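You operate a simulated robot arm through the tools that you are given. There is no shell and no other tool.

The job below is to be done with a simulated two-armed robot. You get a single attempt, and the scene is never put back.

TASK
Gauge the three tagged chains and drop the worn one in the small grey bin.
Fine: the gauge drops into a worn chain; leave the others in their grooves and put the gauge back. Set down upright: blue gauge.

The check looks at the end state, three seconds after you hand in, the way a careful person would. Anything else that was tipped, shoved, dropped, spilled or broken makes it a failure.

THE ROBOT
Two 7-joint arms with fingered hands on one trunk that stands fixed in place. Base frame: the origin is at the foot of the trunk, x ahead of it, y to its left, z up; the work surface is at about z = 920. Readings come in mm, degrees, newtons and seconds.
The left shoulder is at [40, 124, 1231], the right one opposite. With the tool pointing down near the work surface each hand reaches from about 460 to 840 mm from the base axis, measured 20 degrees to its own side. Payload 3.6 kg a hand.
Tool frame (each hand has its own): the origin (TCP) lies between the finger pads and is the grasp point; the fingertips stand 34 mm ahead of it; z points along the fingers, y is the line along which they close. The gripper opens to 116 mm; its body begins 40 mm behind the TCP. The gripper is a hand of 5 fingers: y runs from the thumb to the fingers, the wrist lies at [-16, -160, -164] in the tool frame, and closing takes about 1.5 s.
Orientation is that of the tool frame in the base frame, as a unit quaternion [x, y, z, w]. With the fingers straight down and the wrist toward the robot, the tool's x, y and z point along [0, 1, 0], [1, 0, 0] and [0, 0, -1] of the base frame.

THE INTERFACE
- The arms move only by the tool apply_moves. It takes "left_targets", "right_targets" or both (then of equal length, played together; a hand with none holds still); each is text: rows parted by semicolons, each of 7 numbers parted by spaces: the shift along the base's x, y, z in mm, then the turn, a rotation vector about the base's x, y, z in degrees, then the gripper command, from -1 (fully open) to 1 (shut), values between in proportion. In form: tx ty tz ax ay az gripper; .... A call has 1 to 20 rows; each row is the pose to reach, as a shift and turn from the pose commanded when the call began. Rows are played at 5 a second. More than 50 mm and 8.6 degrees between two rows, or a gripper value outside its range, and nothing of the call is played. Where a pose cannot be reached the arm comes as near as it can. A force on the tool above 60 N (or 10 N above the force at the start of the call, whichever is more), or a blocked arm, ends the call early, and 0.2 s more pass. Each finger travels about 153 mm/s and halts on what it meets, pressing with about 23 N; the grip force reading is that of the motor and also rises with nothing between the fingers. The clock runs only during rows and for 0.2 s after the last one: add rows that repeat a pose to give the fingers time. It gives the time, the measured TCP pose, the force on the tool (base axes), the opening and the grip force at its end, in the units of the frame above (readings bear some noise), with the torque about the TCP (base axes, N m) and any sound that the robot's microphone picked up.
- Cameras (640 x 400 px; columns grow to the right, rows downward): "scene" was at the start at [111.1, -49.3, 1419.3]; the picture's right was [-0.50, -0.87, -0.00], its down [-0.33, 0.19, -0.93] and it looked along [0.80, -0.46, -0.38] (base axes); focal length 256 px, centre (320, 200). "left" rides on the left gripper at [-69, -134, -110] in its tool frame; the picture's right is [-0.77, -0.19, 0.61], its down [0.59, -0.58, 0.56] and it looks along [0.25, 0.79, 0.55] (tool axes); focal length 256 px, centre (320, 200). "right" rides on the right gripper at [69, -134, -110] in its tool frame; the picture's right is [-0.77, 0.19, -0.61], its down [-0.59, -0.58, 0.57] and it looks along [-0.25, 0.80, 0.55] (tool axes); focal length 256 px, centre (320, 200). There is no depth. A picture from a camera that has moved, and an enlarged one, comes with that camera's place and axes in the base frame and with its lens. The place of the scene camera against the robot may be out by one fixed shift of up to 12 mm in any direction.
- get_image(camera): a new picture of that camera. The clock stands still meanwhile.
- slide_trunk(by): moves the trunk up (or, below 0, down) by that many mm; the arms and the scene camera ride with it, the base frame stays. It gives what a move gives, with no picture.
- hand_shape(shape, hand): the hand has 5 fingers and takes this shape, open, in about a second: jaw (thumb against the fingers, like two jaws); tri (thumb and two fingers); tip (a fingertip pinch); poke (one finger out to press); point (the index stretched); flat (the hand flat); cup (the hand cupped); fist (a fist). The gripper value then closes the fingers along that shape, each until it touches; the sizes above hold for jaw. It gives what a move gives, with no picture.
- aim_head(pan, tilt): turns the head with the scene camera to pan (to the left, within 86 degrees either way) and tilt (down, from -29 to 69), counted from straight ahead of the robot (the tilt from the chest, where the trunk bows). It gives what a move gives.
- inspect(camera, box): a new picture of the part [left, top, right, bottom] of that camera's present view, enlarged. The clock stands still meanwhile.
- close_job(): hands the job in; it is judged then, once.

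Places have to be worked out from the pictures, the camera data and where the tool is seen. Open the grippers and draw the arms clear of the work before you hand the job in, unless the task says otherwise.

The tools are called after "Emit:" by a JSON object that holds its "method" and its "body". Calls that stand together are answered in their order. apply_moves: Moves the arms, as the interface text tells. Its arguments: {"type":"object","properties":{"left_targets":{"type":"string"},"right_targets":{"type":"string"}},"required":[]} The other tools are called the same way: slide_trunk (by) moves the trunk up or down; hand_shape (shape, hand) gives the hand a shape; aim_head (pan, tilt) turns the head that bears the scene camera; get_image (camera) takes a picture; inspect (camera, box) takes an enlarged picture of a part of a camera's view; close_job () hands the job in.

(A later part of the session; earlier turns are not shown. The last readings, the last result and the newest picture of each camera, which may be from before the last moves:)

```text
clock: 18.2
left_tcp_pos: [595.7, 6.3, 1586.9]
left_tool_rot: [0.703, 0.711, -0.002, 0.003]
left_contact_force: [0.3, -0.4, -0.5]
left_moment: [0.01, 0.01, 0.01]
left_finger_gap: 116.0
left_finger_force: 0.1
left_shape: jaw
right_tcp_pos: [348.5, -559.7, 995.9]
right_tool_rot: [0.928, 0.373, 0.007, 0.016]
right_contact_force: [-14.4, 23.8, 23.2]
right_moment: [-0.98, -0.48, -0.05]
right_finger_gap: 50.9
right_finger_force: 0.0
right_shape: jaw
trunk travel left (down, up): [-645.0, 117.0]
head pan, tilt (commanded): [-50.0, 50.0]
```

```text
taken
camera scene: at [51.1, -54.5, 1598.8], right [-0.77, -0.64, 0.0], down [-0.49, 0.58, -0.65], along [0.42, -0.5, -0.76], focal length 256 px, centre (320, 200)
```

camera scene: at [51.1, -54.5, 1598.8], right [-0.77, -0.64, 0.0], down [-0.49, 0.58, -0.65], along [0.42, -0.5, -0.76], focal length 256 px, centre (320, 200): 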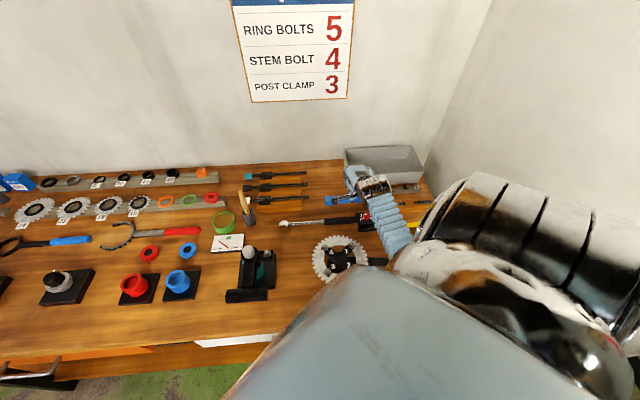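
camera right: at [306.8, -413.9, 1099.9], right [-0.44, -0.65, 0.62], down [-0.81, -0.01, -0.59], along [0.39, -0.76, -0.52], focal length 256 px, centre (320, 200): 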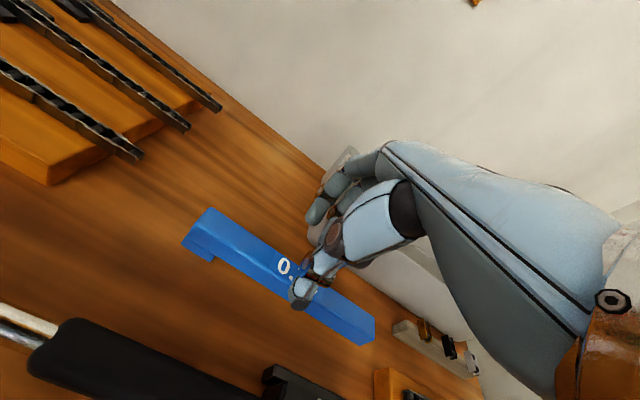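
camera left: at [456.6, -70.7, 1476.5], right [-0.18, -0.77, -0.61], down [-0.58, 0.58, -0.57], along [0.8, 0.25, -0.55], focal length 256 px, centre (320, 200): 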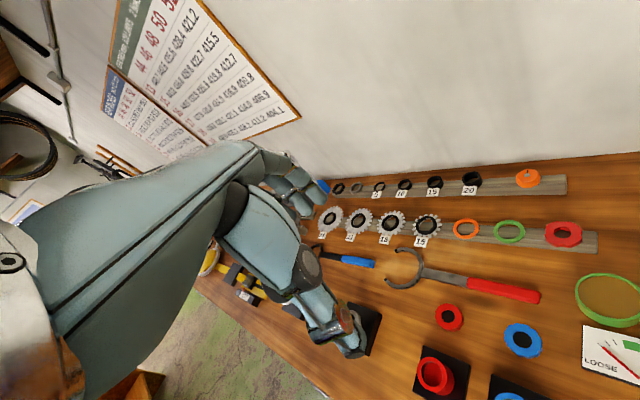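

The reading shows a push up and back toward the robot. The four fingers on the far side have met the bin's front rim, so I'll lift straight up and check whether the bin moved.

Emit:
{"method": "apply_moves", "body": {"right_targets": "-4 4 10 0 0 0 0.04; -4 4 30 0 0 0 0.04; -4 4 50 0 0 0 0.04; -4 4 70 0 0 0 0.04; -4 4 70 0 0 0 0.04"}}

Emit:
{"method": "get_image", "body": {"camera": "right"}}

Emit:
{"method": "inspect", "body": {"camera": "scene", "box": [310, 130, 438, 210]}}

```text
clock: 19.4
left_tcp_pos: [600.2, -0.7, 1584.2]
left_tool_rot: [0.703, 0.711, -0.002, 0.002]
left_contact_force: [0.0, 0.1, -0.6]
left_moment: [0.04, 0.01, -0.03]
left_finger_gap: 116.1
left_finger_force: 0.0
left_shape: jaw
right_tcp_pos: [346.8, -560.9, 1061.9]
right_tool_rot: [0.928, 0.371, 0.008, 0.014]
right_contact_force: [-0.2, 0.2, 0.5]
right_moment: [-0.06, 0.0, -0.01]
right_finger_gap: 55.6
right_finger_force: 0.0
right_shape: jaw
trunk travel left (down, up): [-645.0, 117.0]
head pan, tilt (commanded): [-50.0, 50.0]
```

```text
taken
camera right: at [303.1, -413.8, 1167.2], right [-0.44, -0.65, 0.62], down [-0.81, 0.0, -0.58], along [0.38, -0.76, -0.53], focal length 256 px, centre (320, 200)
```

right: 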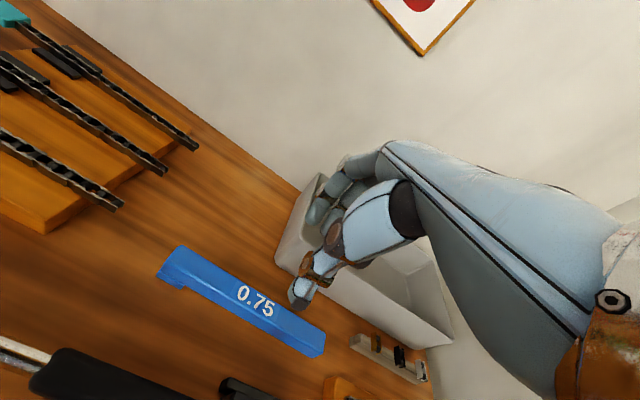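

```text
5.00 times, centred on (374, 170) of scene
camera zoom: at [55.6, -61.8, 1598.3], right [-0.77, -0.64, 0.0], down [-0.49, 0.59, -0.64], along [0.41, -0.49, -0.77], focal length 1280 px, centre (50, 350)
```

zoom: 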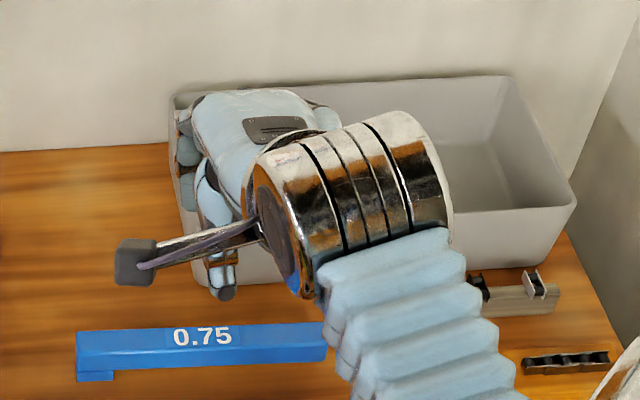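

The bin looks unmoved. Before choosing a grasp, I'll take the hand left with a 30° downward pitch so its camera can look steeply down on the chains at close range.

Emit:
{"method": "apply_moves", "body": {"right_targets": "10 10 10 2 2 0.1 0.04; 25 25 20 5 5 0.3 0.04; 40 40 25 8 8 0.5 0.04; 55 55 25 11 11 0.7 0.04; 70 70 25 14 14 0.9 0.04; 85 85 22 16 16 1.1 0.04; 100 100 18 18 18.5 1.3 0.04; 112 112 15 20.5 21 1.4 0.04; 120 120 13 22.3 22.7 1.4 0.04; 120 120 13 22.3 22.7 1.4 0.04"}}

Emit:
{"method": "get_image", "body": {"camera": "right"}}

Emit:
{"method": "get_image", "body": {"camera": "scene"}}

```text
clock: 21.6
left_tcp_pos: [600.4, -1.3, 1584.7]
left_tool_rot: [0.702, 0.712, -0.001, 0.001]
left_contact_force: [0.0, -0.6, -0.2]
left_moment: [-0.01, -0.04, 0.02]
left_finger_gap: 116.0
left_finger_force: 0.0
left_shape: jaw
right_tcp_pos: [469.1, -441.1, 1073.3]
right_tool_rot: [0.892, 0.371, -0.103, -0.239]
right_contact_force: [-0.3, -0.4, 0.5]
right_moment: [-0.01, -0.03, 0.0]
right_finger_gap: 55.7
right_finger_force: 0.0
right_shape: jaw
trunk travel left (down, up): [-645.0, 117.0]
head pan, tilt (commanded): [-50.0, 50.0]
```

```text
taken
camera right: at [476.3, -349.1, 1235.0], right [-0.21, -0.87, 0.44], down [-0.97, 0.13, -0.19], along [0.11, -0.47, -0.88], focal length 256 px, centre (320, 200)
```

right: 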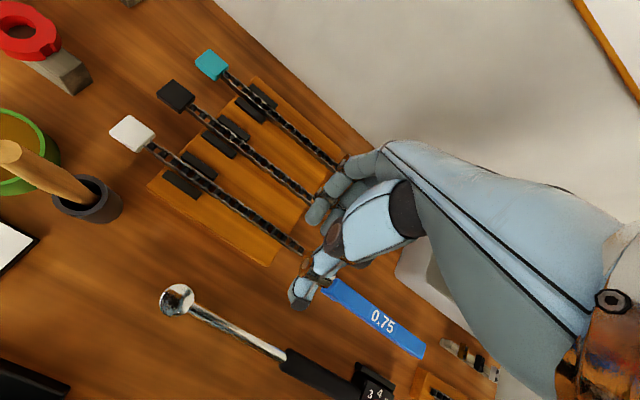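

```text
taken
camera scene: at [55.6, -62.4, 1598.3], right [-0.77, -0.64, 0.0], down [-0.49, 0.59, -0.64], along [0.41, -0.49, -0.77], focal length 256 px, centre (320, 200)
```

scene: 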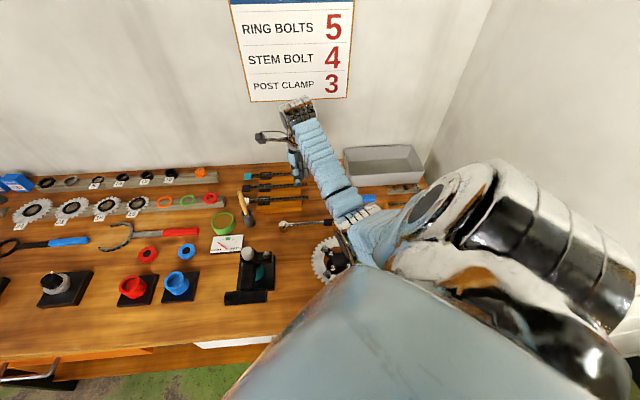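

Excellent steep view of all three chains. I'll enlarge each chain to compare the roller spacing.

Emit:
{"method": "inspect", "body": {"camera": "right", "box": [145, 140, 225, 190]}}

Emit:
{"method": "inspect", "body": {"camera": "right", "box": [225, 205, 305, 255]}}

Emit:
{"method": "inspect", "body": {"camera": "right", "box": [185, 95, 265, 145]}}

Emit:
{"method": "inspect", "body": {"camera": "right", "box": [245, 155, 325, 205]}}

Emit:
{"method": "inspect", "body": {"camera": "right", "box": [215, 65, 295, 115]}}

Emit:
{"method": "inspect", "body": {"camera": "right", "box": [270, 120, 350, 170]}}

```text
8.00 times, centred on (185, 165) of right
camera zoom: at [476.3, -349.1, 1235.0], right [-0.21, -0.87, 0.44], down [-0.97, 0.13, -0.19], along [0.11, -0.47, -0.88], focal length 2048 px, centre (1400, 480)
```

zoom: 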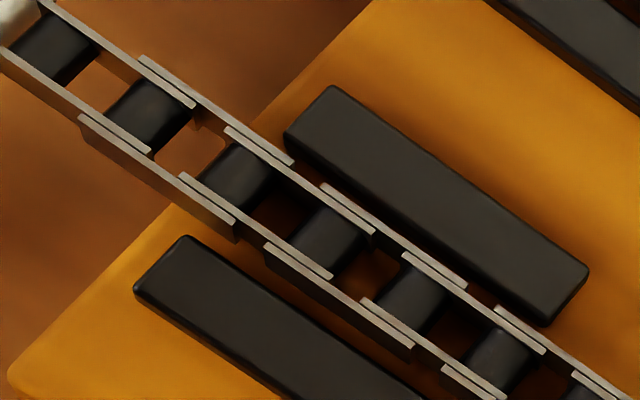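

```text
8.00 times, centred on (265, 230) of right
camera zoom: at [476.3, -349.1, 1235.0], right [-0.21, -0.87, 0.44], down [-0.97, 0.13, -0.19], along [0.11, -0.47, -0.88], focal length 2048 px, centre (760, -40)
```

zoom: 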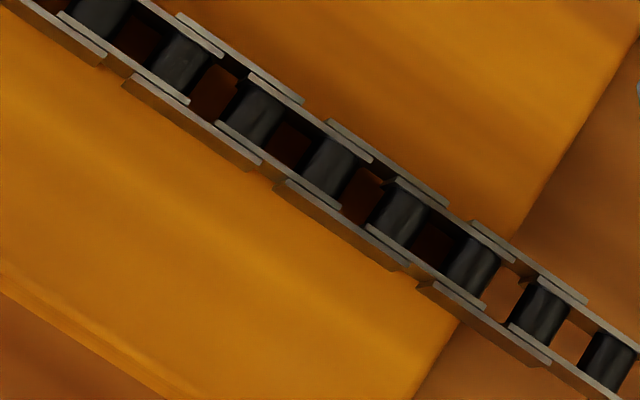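

```text
8.00 times, centred on (225, 120) of right
camera zoom: at [476.3, -349.1, 1235.0], right [-0.21, -0.87, 0.44], down [-0.97, 0.13, -0.19], along [0.11, -0.47, -0.88], focal length 2048 px, centre (1080, 840)
```

zoom: 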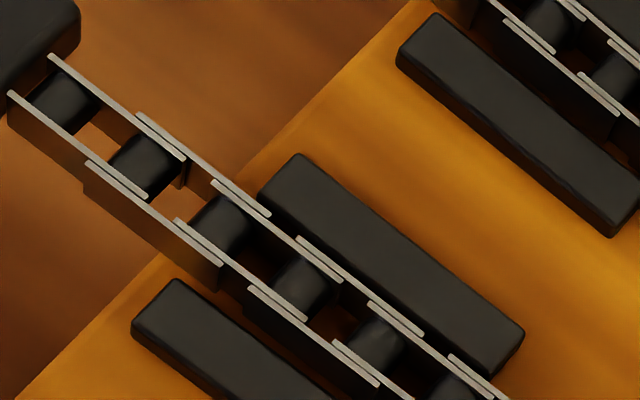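

```text
8.00 times, centred on (285, 180) of right
camera zoom: at [476.3, -349.1, 1235.0], right [-0.21, -0.87, 0.44], down [-0.97, 0.13, -0.19], along [0.11, -0.47, -0.88], focal length 2048 px, centre (600, 360)
```

zoom: 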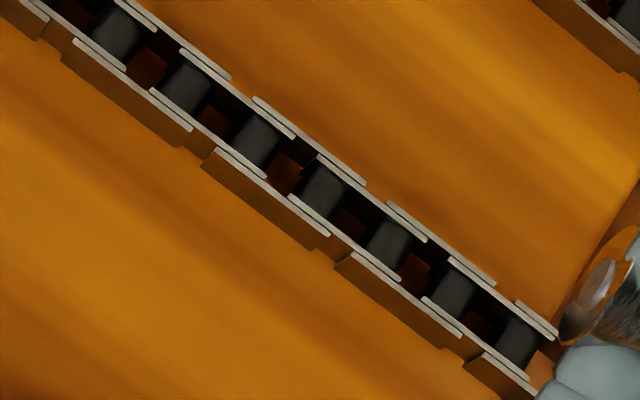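

```text
8.00 times, centred on (255, 90) of right
camera zoom: at [476.3, -349.1, 1235.0], right [-0.21, -0.87, 0.44], down [-0.97, 0.13, -0.19], along [0.11, -0.47, -0.88], focal length 2048 px, centre (840, 1080)
```

zoom: 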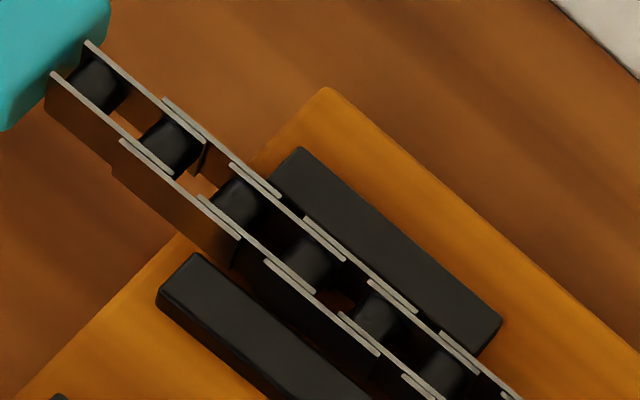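

```text
8.00 times, centred on (310, 145) of right
camera zoom: at [476.3, -349.1, 1235.0], right [-0.21, -0.87, 0.44], down [-0.97, 0.13, -0.19], along [0.11, -0.47, -0.88], focal length 2048 px, centre (400, 640)
```

zoom: 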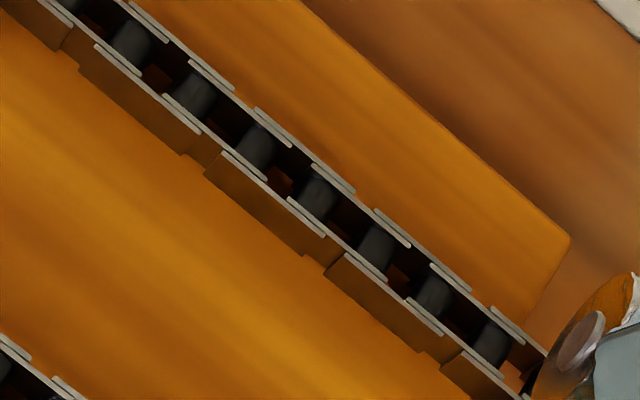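

All three chains look identical (16 rollers each), so the wear must be felt with the gauge. I'll grasp the gauge nearer its foot end, clear of the bin's left edge (a ≈ -155): move above (384, -523) with the hand vertical again and a ~44 mm opening.

Emit:
{"method": "apply_moves", "body": {"right_targets": "-8 -8 5 -2 -2 -0.2 0.1; -18 -17 10 -5 -5 -0.4 0.24; -28 -27 10 -7.5 -7.5 -0.6 0.24; -38 -37 10 -10 -10 -0.8 0.24; -48 -47 10 -12.5 -12.5 -1 0.24; -58 -56 8 -15 -15 -1.2 0.24; -68 -66 5 -17.5 -17.5 -1.5 0.24; -78 -75 2 -20 -20 -1.8 0.24; -84.7 -82 0 -21.3 -21.3 -1.9 0.24; -84.7 -82 0 -21.3 -21.3 -1.9 0.24"}}

Emit:
{"method": "get_image", "body": {"camera": "right"}}

Emit:
{"method": "get_image", "body": {"camera": "scene"}}

```text
clock: 23.8
left_tcp_pos: [600.7, -1.0, 1585.2]
left_tool_rot: [0.703, 0.712, -0.001, -0.001]
left_contact_force: [0.5, 0.1, -0.5]
left_moment: [0.04, -0.04, 0.0]
left_finger_gap: 115.9
left_finger_force: 0.2
left_shape: jaw
right_tcp_pos: [383.5, -522.4, 1075.3]
right_tool_rot: [0.93, 0.368, 0.0, 0.001]
right_contact_force: [0.9, 0.7, 0.2]
right_moment: [0.04, 0.01, 0.0]
right_finger_gap: 44.1
right_finger_force: 0.0
right_shape: jaw
trunk travel left (down, up): [-645.0, 117.0]
head pan, tilt (commanded): [-50.0, 50.0]
```

```text
taken
camera right: at [343.1, -378.3, 1183.3], right [-0.43, -0.66, 0.61], down [-0.82, 0.02, -0.57], along [0.36, -0.75, -0.55], focal length 256 px, centre (320, 200)
```

right: 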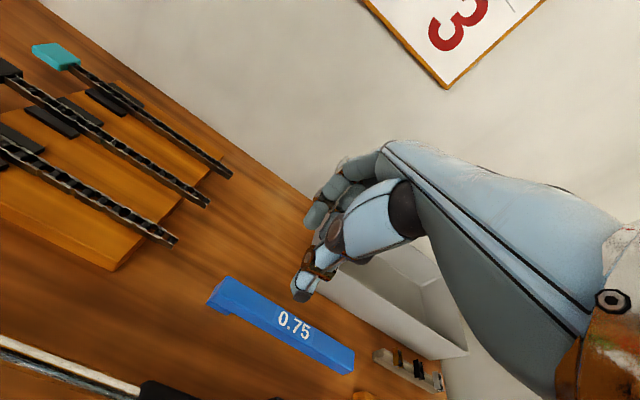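

```text
taken
camera scene: at [55.8, -62.1, 1598.3], right [-0.77, -0.64, 0.0], down [-0.49, 0.59, -0.64], along [0.41, -0.49, -0.77], focal length 256 px, centre (320, 200)
```

scene: 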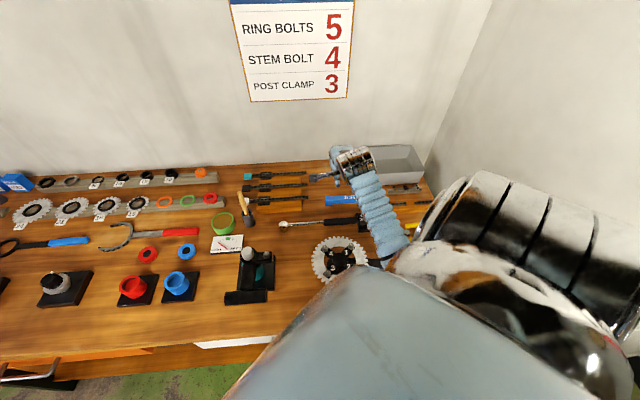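

I'll refine the gauge's place relative to the tool from this pose.

Emit:
{"method": "inspect", "body": {"camera": "right", "box": [200, 265, 280, 315]}}

Emit:
{"method": "inspect", "body": {"camera": "right", "box": [285, 325, 365, 375]}}

Emit:
{"method": "inspect", "body": {"camera": "right", "box": [270, 150, 430, 250]}}

```text
8.00 times, centred on (240, 290) of right
camera zoom: at [343.1, -378.3, 1183.3], right [-0.43, -0.66, 0.61], down [-0.82, 0.02, -0.57], along [0.36, -0.75, -0.55], focal length 2048 px, centre (960, -520)
```

zoom: 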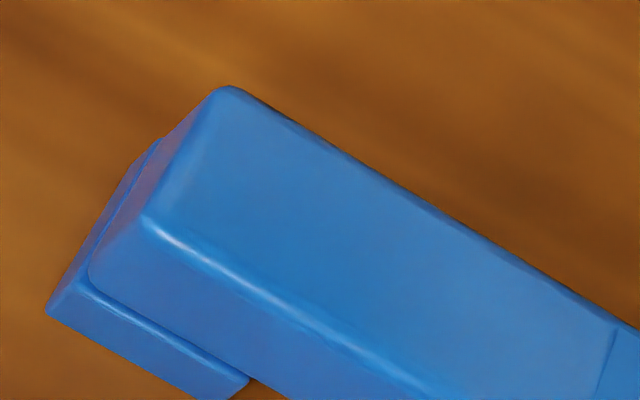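

```text
8.00 times, centred on (325, 350) of right
camera zoom: at [343.1, -378.3, 1183.3], right [-0.43, -0.66, 0.61], down [-0.82, 0.02, -0.57], along [0.36, -0.75, -0.55], focal length 2048 px, centre (280, -1000)
```

zoom: 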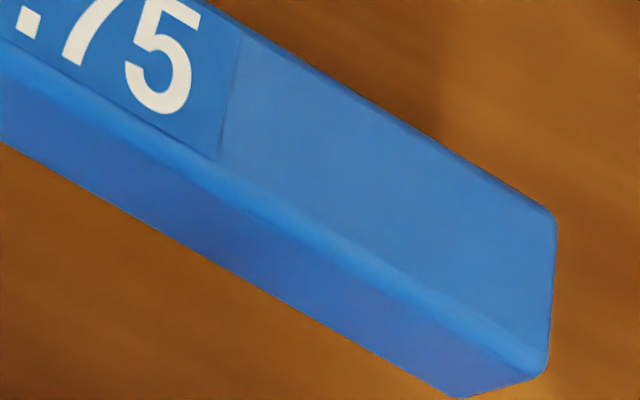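

```text
4.00 times, centred on (350, 200) of right
camera zoom: at [343.1, -378.3, 1183.3], right [-0.43, -0.66, 0.61], down [-0.82, 0.02, -0.57], along [0.36, -0.75, -0.55], focal length 1024 px, centre (200, 200)
```

zoom: 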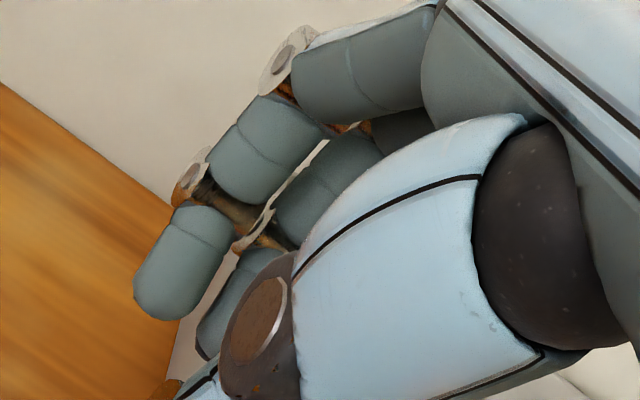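

The bar is now parallel to the tool, and the fingers extend to about x_t = -55 on the pinky side. I'll shift 12 mm further left for clearance from the bin's corner, then descend in small steps.

Emit:
{"method": "apply_moves", "body": {"right_targets": "5 4 -10 0 0 0 0.24; 9.4 7.6 -25 0 0 0 0.24; 9.4 7.6 -45 0 0 0 0.24; 9.4 7.6 -65 0 0 0 0.24; 9.4 7.6 -75 0 0 0 0.24; 9.4 7.6 -75 0 0 0 0.24"}}

Emit:
{"method": "get_image", "body": {"camera": "right"}}

Emit:
{"method": "inspect", "body": {"camera": "scene", "box": [290, 130, 418, 210]}}

```text
clock: 25.2
left_tcp_pos: [600.5, -2.5, 1584.9]
left_tool_rot: [0.703, 0.711, 0.0, 0.0]
left_contact_force: [0.5, -0.3, 0.9]
left_moment: [-0.03, 0.01, 0.03]
left_finger_gap: 115.7
left_finger_force: 0.1
left_shape: jaw
right_tcp_pos: [392.0, -515.1, 998.5]
right_tool_rot: [0.929, 0.369, -0.001, 0.001]
right_contact_force: [-0.3, 0.8, 0.5]
right_moment: [0.01, 0.03, 0.02]
right_finger_gap: 44.4
right_finger_force: 0.0
right_shape: jaw
trunk travel left (down, up): [-645.0, 117.0]
head pan, tilt (commanded): [-50.0, 50.0]
```

```text
taken
camera right: at [351.9, -370.3, 1108.4], right [-0.43, -0.66, 0.61], down [-0.82, 0.02, -0.57], along [0.36, -0.75, -0.55], focal length 256 px, centre (320, 200)
```

right: 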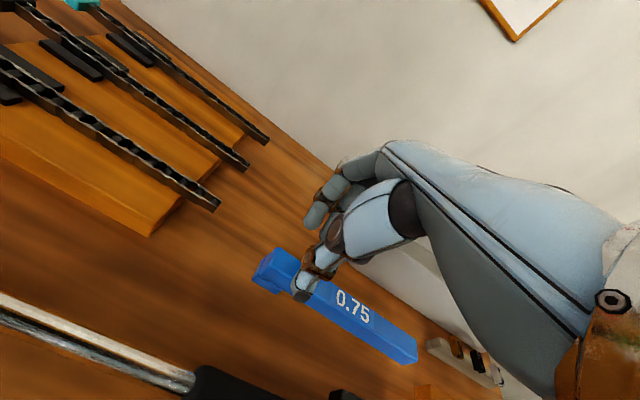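

```text
5.00 times, centred on (354, 170) of scene
camera zoom: at [55.7, -62.2, 1598.3], right [-0.77, -0.64, 0.0], down [-0.49, 0.59, -0.64], along [0.41, -0.49, -0.77], focal length 1280 px, centre (150, 350)
```

zoom: 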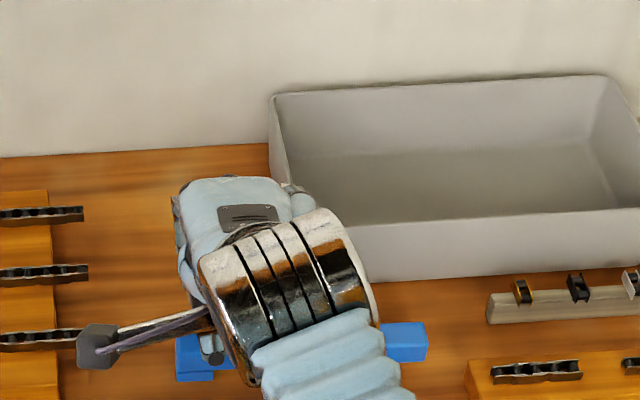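

No contact so far; the hand is just left of the bin. I'll continue to grasp height in small steps.

Emit:
{"method": "apply_moves", "body": {"right_targets": "0 0 -10 0 0 0 0.24; 0 0 -20 0 0 0 0.24; 0 0 -29 0 0 0 0.24; 0 0 -36 0 0 0 0.24; 0 0 -36 0 0 0 0.24"}}

Emit:
{"method": "get_image", "body": {"camera": "right"}}

```text
clock: 26.4
left_tcp_pos: [601.2, -0.4, 1584.4]
left_tool_rot: [0.703, 0.712, -0.001, 0.0]
left_contact_force: [0.7, -0.3, 0.5]
left_moment: [0.01, -0.02, -0.03]
left_finger_gap: 115.7
left_finger_force: 0.1
left_shape: jaw
right_tcp_pos: [392.1, -514.3, 961.5]
right_tool_rot: [0.929, 0.369, -0.001, 0.001]
right_contact_force: [-0.4, 0.3, -0.2]
right_moment: [-0.04, -0.01, 0.01]
right_finger_gap: 44.2
right_finger_force: 0.1
right_shape: jaw
trunk travel left (down, up): [-645.0, 117.0]
head pan, tilt (commanded): [-50.0, 50.0]
```

```text
taken
camera right: at [351.7, -370.2, 1072.1], right [-0.43, -0.66, 0.61], down [-0.82, 0.02, -0.57], along [0.36, -0.75, -0.55], focal length 256 px, centre (320, 200)
```

right: 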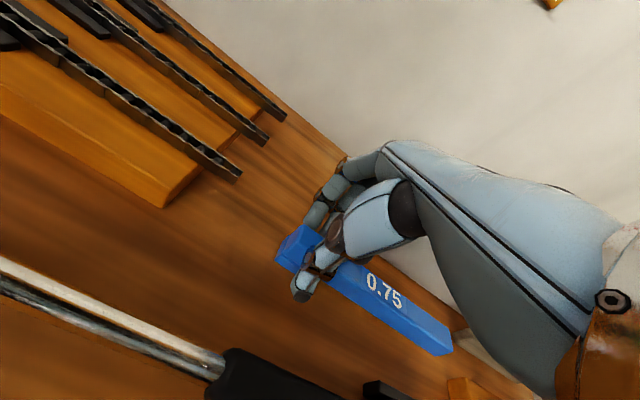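

Clear of the table and the bin at z = 961.5. I'll close the fingers on the bar, giving them time.

Emit:
{"method": "apply_moves", "body": {"right_targets": "0 0 0 0 0 0 0.4; 0 0 0 0 0 0 0.6; 0 0 0 0 0 0 0.8; 0 0 0 0 0 0 1; 0 0 0 0 0 0 1; 0 0 0 0 0 0 1; 0 0 0 0 0 0 1"}}

Emit:
{"method": "get_image", "body": {"camera": "right"}}

```text
clock: 28.0
left_tcp_pos: [600.6, -2.7, 1584.9]
left_tool_rot: [0.702, 0.712, -0.001, 0.001]
left_contact_force: [-0.3, -1.3, 0.3]
left_moment: [-0.02, 0.02, 0.02]
left_finger_gap: 116.1
left_finger_force: 0.0
left_shape: jaw
right_tcp_pos: [392.9, -514.5, 961.4]
right_tool_rot: [0.93, 0.369, -0.001, 0.0]
right_contact_force: [-1.1, 0.6, 0.3]
right_moment: [0.01, 0.02, -0.02]
right_finger_gap: 18.7
right_finger_force: 22.6
right_shape: jaw
trunk travel left (down, up): [-645.0, 117.0]
head pan, tilt (commanded): [-50.0, 50.0]
```

```text
taken
camera right: at [351.9, -370.2, 1072.1], right [-0.43, -0.66, 0.61], down [-0.82, 0.02, -0.57], along [0.36, -0.75, -0.55], focal length 256 px, centre (320, 200)
```

right: 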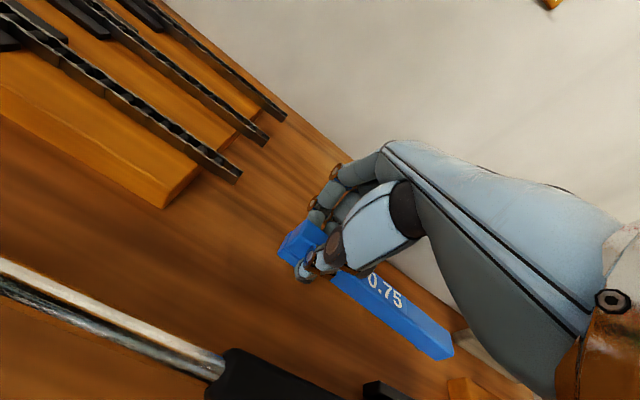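

The bar is gripped (gap 18.7 mm, 22.6 N). I'll lift it straight up and look at how it hangs.

Emit:
{"method": "apply_moves", "body": {"right_targets": "0 0 4 0 0 0 1; 0 0 12 0 0 0 1; 0 0 25 0 0 0 1; 0 0 45 0 0 0 1; 0 0 70 0 0 0 1; 0 0 100 0 0 0 1; 0 0 130 0 0 0 1; 0 0 160 0 0 0 1; 0 0 160 0 0 0 1"}}

Emit:
{"method": "get_image", "body": {"camera": "right"}}

Emit:
{"method": "get_image", "body": {"camera": "scene"}}

```text
clock: 30.0
left_tcp_pos: [600.4, -0.7, 1585.4]
left_tool_rot: [0.703, 0.712, 0.0, 0.001]
left_contact_force: [0.5, -0.1, -0.1]
left_moment: [0.02, 0.01, 0.01]
left_finger_gap: 115.7
left_finger_force: 0.1
left_shape: jaw
right_tcp_pos: [391.0, -515.6, 1123.3]
right_tool_rot: [0.93, 0.368, 0.001, 0.001]
right_contact_force: [0.6, 0.9, -1.1]
right_moment: [0.0, -0.06, 0.02]
right_finger_gap: 18.8
right_finger_force: 23.5
right_shape: jaw
trunk travel left (down, up): [-645.0, 117.0]
head pan, tilt (commanded): [-50.0, 50.0]
```

```text
taken
camera right: at [350.4, -370.2, 1232.7], right [-0.43, -0.66, 0.61], down [-0.82, 0.02, -0.57], along [0.36, -0.75, -0.55], focal length 256 px, centre (320, 200)
```

right: 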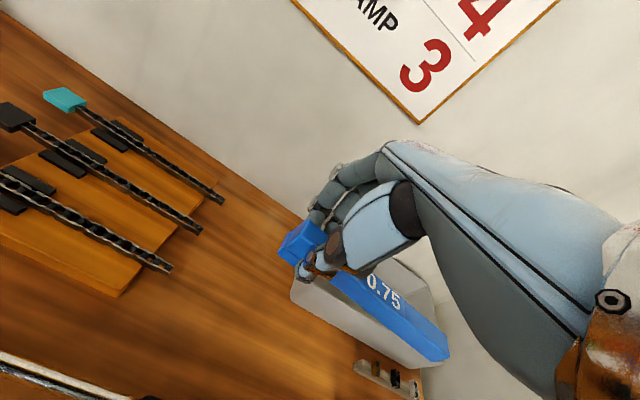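

```text
taken
camera scene: at [55.6, -62.4, 1598.3], right [-0.77, -0.64, 0.0], down [-0.49, 0.59, -0.64], along [0.41, -0.49, -0.77], focal length 256 px, centre (320, 200)
```

scene: 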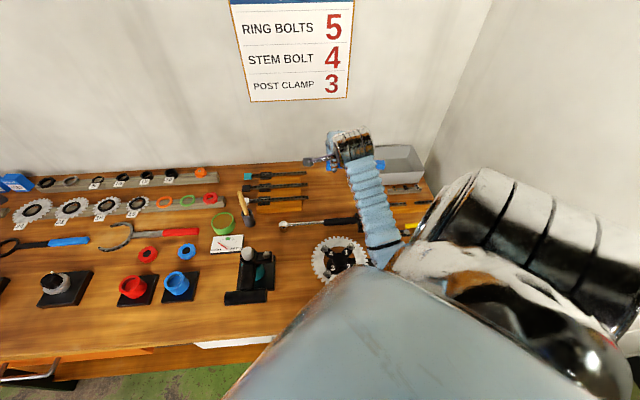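

The gauge is held level. Next I'll raise it and pitch the hand 60° so its underside faces the head camera, to learn how the foot and pin are shaped.

Emit:
{"method": "apply_moves", "body": {"right_targets": "-5 8 17 3 3 0 1; -11 17 34 6 6 0 1; -16 26 52 9 9 0 1; -22 35 69 12 12 0 1; -27 44 86 15 15 0 1; -33 52 104 18 18 0 1; -38 61 121 21 21 0 1; -44 70 138 24 24 0 1; -49 79 155 27 27 0 1; -55 88 172 30 30 0 1; -60 96 190 33 33 0 1; -66 105 207 36 36 0 1; -66 105 207 39 39 0 1; -66 105 207 42.4 42.4 0 1; -66 105 207 42.4 42.4 0 1"}}

Emit:
{"method": "aim_head", "body": {"pan": -52, "tilt": 32}}

Emit:
{"method": "get_image", "body": {"camera": "scene"}}

```text
clock: 33.2
left_tcp_pos: [600.8, -1.5, 1584.1]
left_tool_rot: [0.703, 0.711, -0.001, 0.001]
left_contact_force: [0.0, 0.6, -0.4]
left_moment: [-0.03, 0.01, 0.0]
left_finger_gap: 115.9
left_finger_force: 0.0
left_shape: jaw
right_tcp_pos: [325.4, -411.2, 1328.8]
right_tool_rot: [0.806, 0.319, -0.198, -0.458]
right_contact_force: [-0.6, 0.3, -0.9]
right_moment: [-0.02, -0.09, 0.01]
right_finger_gap: 18.5
right_finger_force: 23.0
right_shape: jaw
trunk travel left (down, up): [-645.0, 117.0]
head pan, tilt (commanded): [-50.0, 50.0]
```

```text
clock: 34.0
left_tcp_pos: [600.7, -0.7, 1585.7]
left_tool_rot: [0.703, 0.711, -0.001, -0.001]
left_contact_force: [-0.1, -0.4, -0.2]
left_moment: [-0.01, -0.02, 0.01]
left_finger_gap: 116.1
left_finger_force: 0.0
left_shape: jaw
right_tcp_pos: [326.9, -411.4, 1328.9]
right_tool_rot: [0.805, 0.319, -0.199, -0.459]
right_contact_force: [0.4, 0.2, -0.9]
right_moment: [0.02, -0.06, 0.0]
right_finger_gap: 18.8
right_finger_force: 22.8
right_shape: jaw
trunk travel left (down, up): [-645.0, 117.0]
head pan, tilt (commanded): [-52.0, 32.0]
```

```text
taken
camera scene: at [61.6, -74.3, 1624.6], right [-0.79, -0.62, 0.0], down [-0.33, 0.42, -0.85], along [0.52, -0.67, -0.53], focal length 256 px, centre (320, 200)
```

scene: 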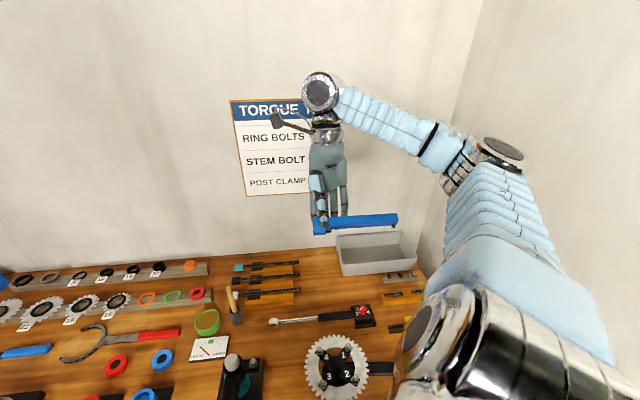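

The underside is partly visible. I'll enlarge it.

Emit:
{"method": "inspect", "body": {"camera": "scene", "box": [300, 190, 412, 260]}}

Emit:
{"method": "inspect", "body": {"camera": "scene", "box": [360, 200, 408, 230]}}

Emit:
{"method": "inspect", "body": {"camera": "scene", "box": [300, 205, 348, 235]}}

```text
5.71 times, centred on (356, 225) of scene
camera zoom: at [61.6, -74.3, 1624.6], right [-0.79, -0.62, 0.0], down [-0.33, 0.42, -0.85], along [0.52, -0.67, -0.53], focal length 1462 px, centre (114, 57)
```

zoom: 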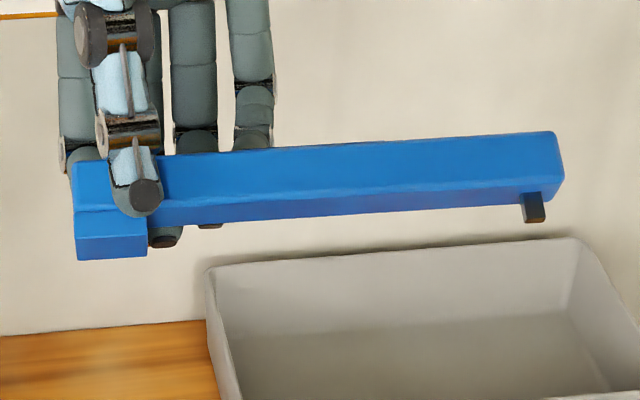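

```text
13.33 times, centred on (384, 215) of scene
camera zoom: at [61.6, -74.3, 1624.6], right [-0.79, -0.62, 0.0], down [-0.33, 0.42, -0.85], along [0.52, -0.67, -0.53], focal length 3412 px, centre (-533, 0)
```

zoom: 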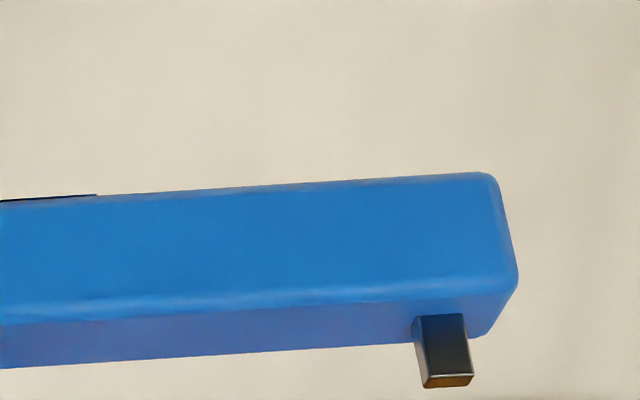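

```text
13.33 times, centred on (324, 220) of scene
camera zoom: at [61.6, -74.3, 1624.6], right [-0.79, -0.62, 0.0], down [-0.33, 0.42, -0.85], along [0.52, -0.67, -0.53], focal length 3412 px, centre (267, -67)
```

zoom: 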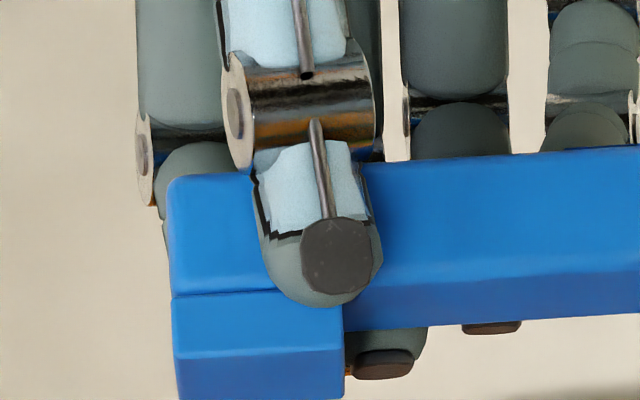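

The foot is a full-width block; the pin is a small square stud near the far end. I'll pitch the hand further so I can measure the underside squarely.

Emit:
{"method": "apply_moves", "body": {"right_targets": "0 0 0 4 4 0 1; 0 0 0 8 8 0 1; 0 0 0 12 12 0 1; 0 0 0 16 16 0 1; 0 0 0 19 19 0 1; 0 0 0 19 19 0 1"}}

Emit:
{"method": "inspect", "body": {"camera": "scene", "box": [300, 190, 412, 260]}}

Emit:
{"method": "inspect", "body": {"camera": "scene", "box": [366, 195, 406, 220]}}

Emit:
{"method": "inspect", "body": {"camera": "scene", "box": [306, 205, 346, 230]}}

```text
clock: 35.4
left_tcp_pos: [601.9, -1.4, 1584.6]
left_tool_rot: [0.703, 0.711, 0.0, 0.0]
left_contact_force: [0.0, 0.0, 1.3]
left_moment: [-0.01, 0.01, 0.02]
left_finger_gap: 115.7
left_finger_force: 0.2
left_shape: jaw
right_tcp_pos: [326.7, -410.2, 1329.1]
right_tool_rot: [0.675, 0.268, -0.273, -0.631]
right_contact_force: [-0.1, -0.2, -1.5]
right_moment: [0.03, -0.04, -0.03]
right_finger_gap: 18.3
right_finger_force: 22.9
right_shape: jaw
trunk travel left (down, up): [-645.0, 117.0]
head pan, tilt (commanded): [-52.0, 32.0]
```

```text
5.71 times, centred on (356, 225) of scene
camera zoom: at [61.3, -74.4, 1624.7], right [-0.79, -0.62, 0.0], down [-0.33, 0.42, -0.85], along [0.52, -0.67, -0.53], focal length 1462 px, centre (114, 57)
```

zoom: 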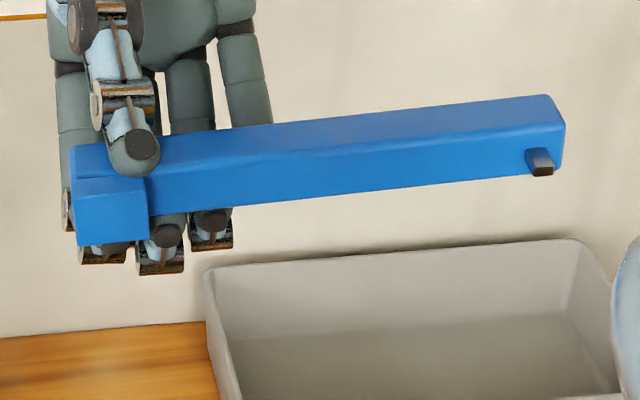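

```text
16.00 times, centred on (386, 208) of scene
camera zoom: at [61.3, -74.4, 1624.7], right [-0.79, -0.62, 0.0], down [-0.33, 0.42, -0.85], along [0.52, -0.67, -0.53], focal length 4095 px, centre (-736, 80)
```

zoom: 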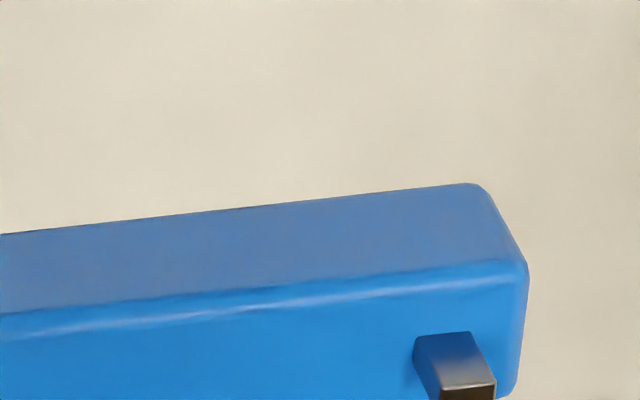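

```text
16.00 times, centred on (326, 218) of scene
camera zoom: at [61.3, -74.4, 1624.7], right [-0.79, -0.62, 0.0], down [-0.33, 0.42, -0.85], along [0.52, -0.67, -0.53], focal length 4095 px, centre (224, -80)
```

zoom: 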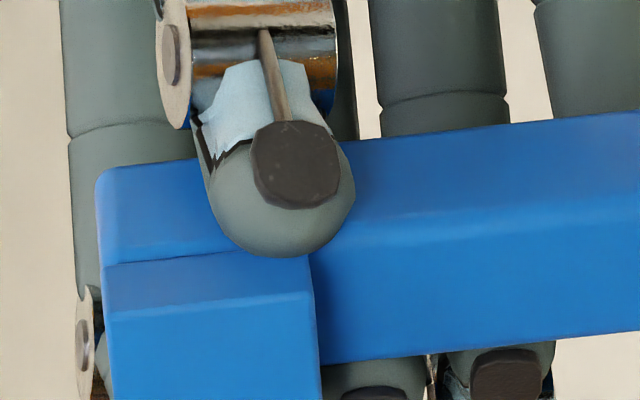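

I'll re-frame to see the whole pin and foot.

Emit:
{"method": "inspect", "body": {"camera": "scene", "box": [372, 203, 412, 228]}}

Emit:
{"method": "inspect", "body": {"camera": "scene", "box": [306, 216, 346, 241]}}

```text
16.00 times, centred on (392, 216) of scene
camera zoom: at [61.3, -74.4, 1624.7], right [-0.79, -0.62, 0.0], down [-0.33, 0.42, -0.85], along [0.52, -0.67, -0.53], focal length 4095 px, centre (-832, -48)
```

zoom: 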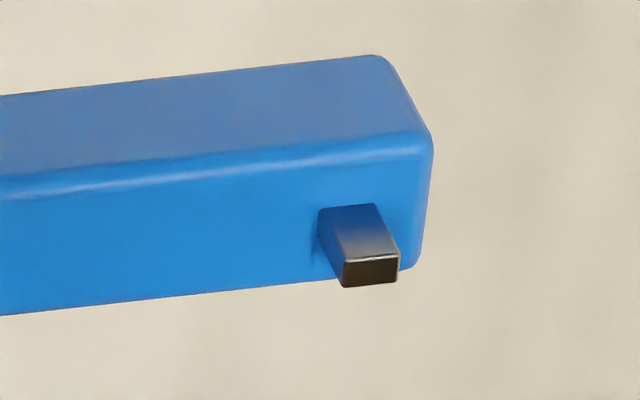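

```text
16.00 times, centred on (326, 228) of scene
camera zoom: at [61.3, -74.4, 1624.7], right [-0.79, -0.62, 0.0], down [-0.33, 0.42, -0.85], along [0.52, -0.67, -0.53], focal length 4095 px, centre (224, -256)
```

zoom: 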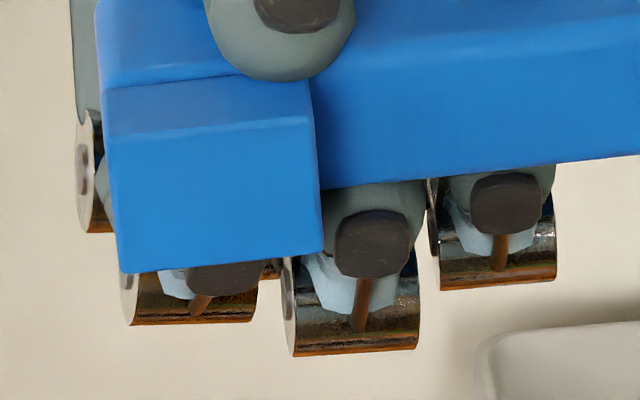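

The gauge has a ~25 mm full-width foot and a ~7 × 4.5 mm stud about 160 mm from the foot's end, both the same depth. I'll bring the hand vertical again, parallel to the chains, and hover over the white-tagged chain at a safe height.

Emit:
{"method": "apply_moves", "body": {"right_targets": "15 3.5 -5 -3.8 -3.9 0.1 1; 30 7 -12 -7.6 -7.8 0.2 1; 45 10.4 -22 -11.4 -11.7 0.3 1; 60 13.8 -35 -15.1 -15.6 0.3 1; 75 17.3 -50 -18.9 -19.5 0.4 1; 90 20.7 -68 -22.7 -23.4 0.5 1; 105 24.2 -86 -26.5 -27.3 0.6 1; 120 27.6 -104 -30.3 -31.2 0.7 1; 135 31 -122 -34 -35.1 0.8 1; 150 34.5 -140 -37.8 -39 0.8 1; 165 38 -158 -41.6 -42.9 0.9 1; 180 41.4 -176 -45.4 -46.8 1 1; 195 44.9 -194 -49.2 -50.7 1.1 1; 210 48.3 -212 -52.9 -54.6 1.2 1; 225 51.8 -230 -56.7 -58.5 1.3 1; 240.4 55.2 -249 -60.5 -62.4 1.35 1; 240.4 55.2 -249 -60.5 -62.4 1.35 1"}}

Emit:
{"method": "aim_head", "body": {"pan": -40, "tilt": 45}}

Emit:
{"method": "get_image", "body": {"camera": "scene"}}

Emit:
{"method": "get_image", "body": {"camera": "right"}}

```text
clock: 39.0
left_tcp_pos: [600.1, -1.4, 1584.3]
left_tool_rot: [0.702, 0.712, -0.001, 0.001]
left_contact_force: [0.7, -0.8, 0.5]
left_moment: [-0.02, -0.04, 0.0]
left_finger_gap: 116.1
left_finger_force: 0.1
left_shape: jaw
right_tcp_pos: [566.8, -356.0, 1080.2]
right_tool_rot: [0.924, 0.382, 0.001, 0.002]
right_contact_force: [0.0, -0.2, -1.3]
right_moment: [0.03, -0.03, 0.01]
right_finger_gap: 18.4
right_finger_force: 22.9
right_shape: jaw
trunk travel left (down, up): [-645.0, 117.0]
head pan, tilt (commanded): [-52.0, 32.0]
```

```text
clock: 39.7
left_tcp_pos: [601.2, -1.5, 1584.6]
left_tool_rot: [0.703, 0.711, -0.001, 0.0]
left_contact_force: [0.4, 0.0, -0.2]
left_moment: [0.02, -0.01, -0.02]
left_finger_gap: 115.9
left_finger_force: 0.1
left_shape: jaw
right_tcp_pos: [567.9, -357.0, 1080.1]
right_tool_rot: [0.924, 0.382, 0.0, 0.001]
right_contact_force: [0.1, 0.0, -0.9]
right_moment: [0.06, -0.05, 0.02]
right_finger_gap: 18.6
right_finger_force: 22.9
right_shape: jaw
trunk travel left (down, up): [-645.0, 117.0]
head pan, tilt (commanded): [-40.0, 45.0]
```

```text
taken
camera scene: at [68.8, -55.8, 1605.2], right [-0.64, -0.77, 0.0], down [-0.54, 0.45, -0.71], along [0.54, -0.45, -0.71], focal length 256 px, centre (320, 200)
```

scene: 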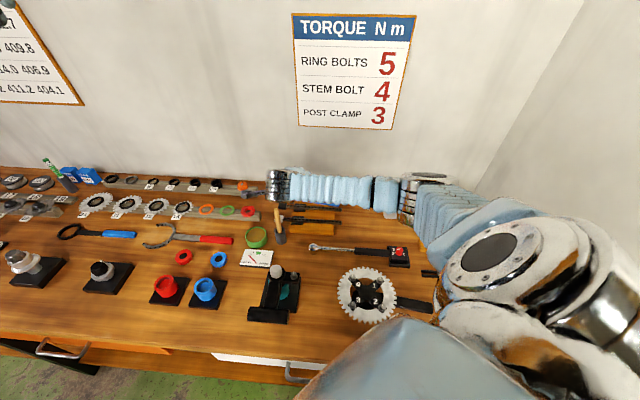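

```text
taken
camera right: at [522.7, -212.6, 1189.6], right [-0.41, -0.67, 0.61], down [-0.82, -0.01, -0.57], along [0.39, -0.74, -0.55], focal length 256 px, centre (320, 200)
```

right: 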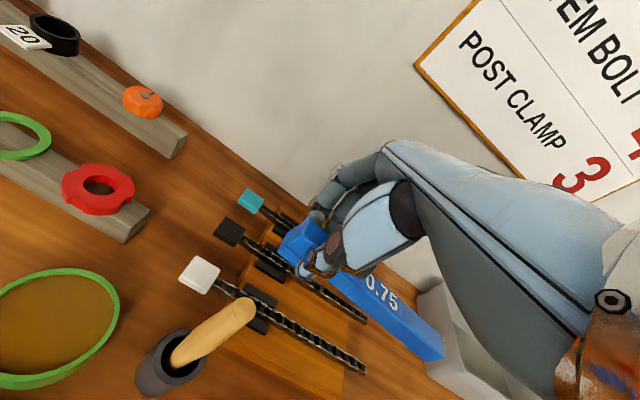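

The forearm hides the chain from the head camera here, but the hand camera sees the pads, chain ends and gauge end. I'll enlarge those.

Emit:
{"method": "inspect", "body": {"camera": "right", "box": [200, 260, 296, 320]}}

Emit:
{"method": "inspect", "body": {"camera": "right", "box": [330, 300, 450, 375]}}

Emit:
{"method": "inspect", "body": {"camera": "scene", "box": [250, 185, 362, 255]}}

```text
6.67 times, centred on (248, 290) of right
camera zoom: at [522.7, -212.6, 1189.6], right [-0.41, -0.67, 0.61], down [-0.82, -0.01, -0.57], along [0.39, -0.74, -0.55], focal length 1707 px, centre (800, -400)
```

zoom: 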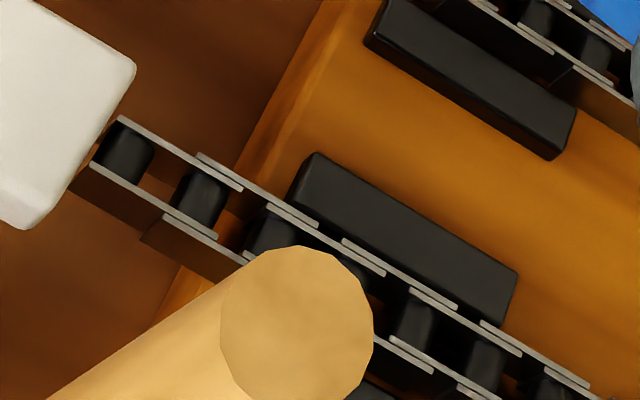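

```text
5.33 times, centred on (390, 338) of right
camera zoom: at [522.7, -212.6, 1189.6], right [-0.41, -0.67, 0.61], down [-0.82, -0.01, -0.57], along [0.39, -0.74, -0.55], focal length 1365 px, centre (-53, -533)
```

zoom: 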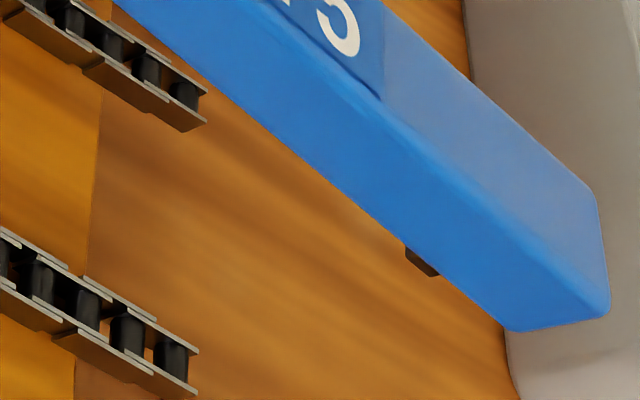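

```text
5.71 times, centred on (306, 220) of scene
camera zoom: at [68.8, -55.8, 1605.2], right [-0.64, -0.77, 0.0], down [-0.54, 0.45, -0.71], along [0.54, -0.45, -0.71], focal length 1462 px, centre (400, 86)
```

zoom: 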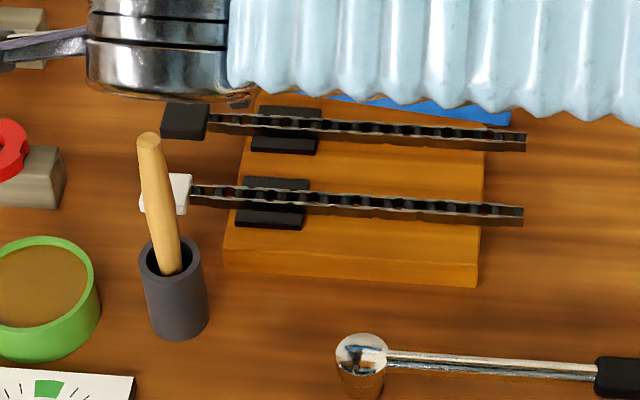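

The stud tip is visible from the hand camera. The bar may have sagged slightly in the grip, so I'll check its near end to work out its tilt.

Emit:
{"method": "inspect", "body": {"camera": "right", "box": [265, 205, 361, 265]}}

Emit:
{"method": "inspect", "body": {"camera": "right", "box": [355, 270, 451, 330]}}

Emit:
{"method": "inspect", "body": {"camera": "right", "box": [380, 325, 460, 375]}}

```text
6.67 times, centred on (313, 235) of right
camera zoom: at [522.7, -212.6, 1189.6], right [-0.41, -0.67, 0.61], down [-0.82, -0.01, -0.57], along [0.39, -0.74, -0.55], focal length 1707 px, centre (367, -33)
```

zoom: 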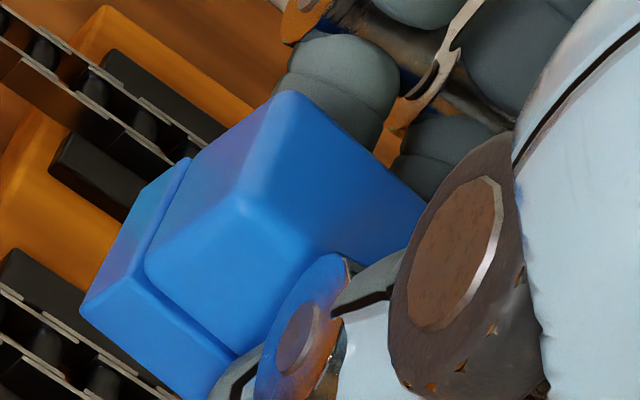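

```text
6.67 times, centred on (403, 300) of right
camera zoom: at [522.7, -212.6, 1189.6], right [-0.41, -0.67, 0.61], down [-0.82, -0.01, -0.57], along [0.39, -0.74, -0.55], focal length 1707 px, centre (-233, -467)
```

zoom: 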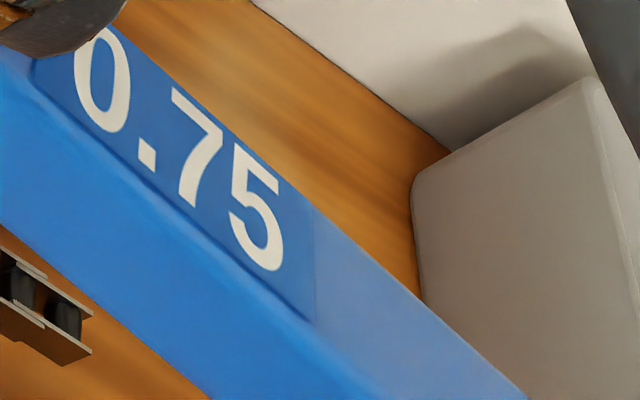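

```text
8.00 times, centred on (420, 350) of right
camera zoom: at [522.7, -212.6, 1189.6], right [-0.41, -0.67, 0.61], down [-0.82, -0.01, -0.57], along [0.39, -0.74, -0.55], focal length 2048 px, centre (-480, -1000)
```

zoom: 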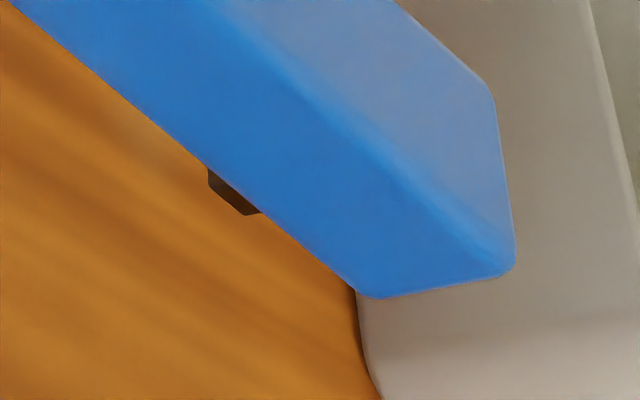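

The bar sits about 5° stud-down and ~1.3° yawed in my grip. I'll compensate partly (leaving it slightly stud-down so the stud touches first) and hover over the black-tagged chain with the stud near a gap by its right end, still ~40 mm up.

Emit:
{"method": "apply_moves", "body": {"right_targets": "9 -8 0 -0.6 0.6 0.3 1; 18 -16 0 -1.2 1.2 0.6 1; 27 -24 -10 -1.8 1.8 0.9 1; 36 -32 -20 -2.4 2.4 1.1 1; 46 -41 -35 -2.8 2.8 1.3 1; 46 -41 -50 -2.8 2.8 1.3 1; 46 -41 -50 -2.8 2.8 1.3 1"}}

Emit:
{"method": "get_image", "body": {"camera": "right"}}

Emit:
{"method": "get_image", "body": {"camera": "scene"}}

```text
clock: 41.3
left_tcp_pos: [601.5, -1.9, 1584.3]
left_tool_rot: [0.702, 0.712, 0.0, -0.001]
left_contact_force: [-0.1, 0.6, -0.2]
left_moment: [0.01, -0.01, 0.03]
left_finger_gap: 116.1
left_finger_force: 0.1
left_shape: jaw
right_tcp_pos: [613.0, -397.0, 1031.1]
right_tool_rot: [0.919, 0.392, -0.032, 0.014]
right_contact_force: [0.5, -0.2, -1.0]
right_moment: [0.03, -0.03, 0.02]
right_finger_gap: 18.4
right_finger_force: 23.0
right_shape: jaw
trunk travel left (down, up): [-645.0, 117.0]
head pan, tilt (commanded): [-40.0, 45.0]
```

```text
taken
camera right: at [569.5, -249.1, 1135.2], right [-0.37, -0.65, 0.66], down [-0.85, -0.05, -0.52], along [0.38, -0.76, -0.53], focal length 256 px, centre (320, 200)
```

right: 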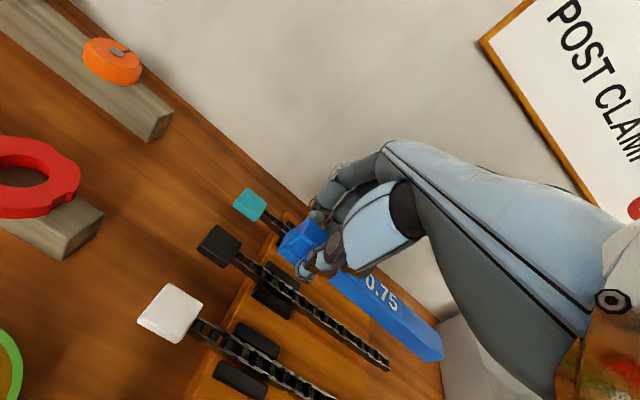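

```text
taken
camera scene: at [68.8, -55.8, 1605.2], right [-0.64, -0.77, 0.0], down [-0.54, 0.45, -0.71], along [0.54, -0.45, -0.71], focal length 256 px, centre (320, 200)
```

scene: 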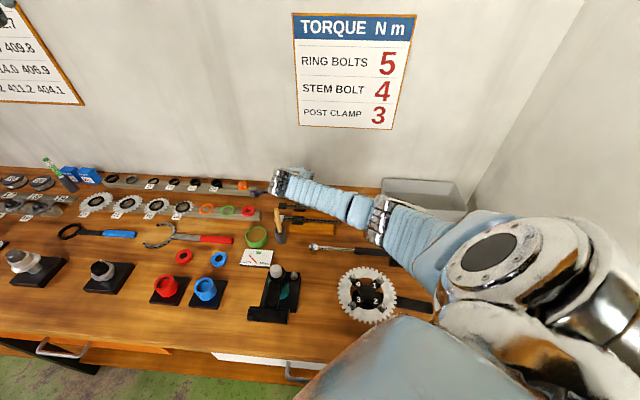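

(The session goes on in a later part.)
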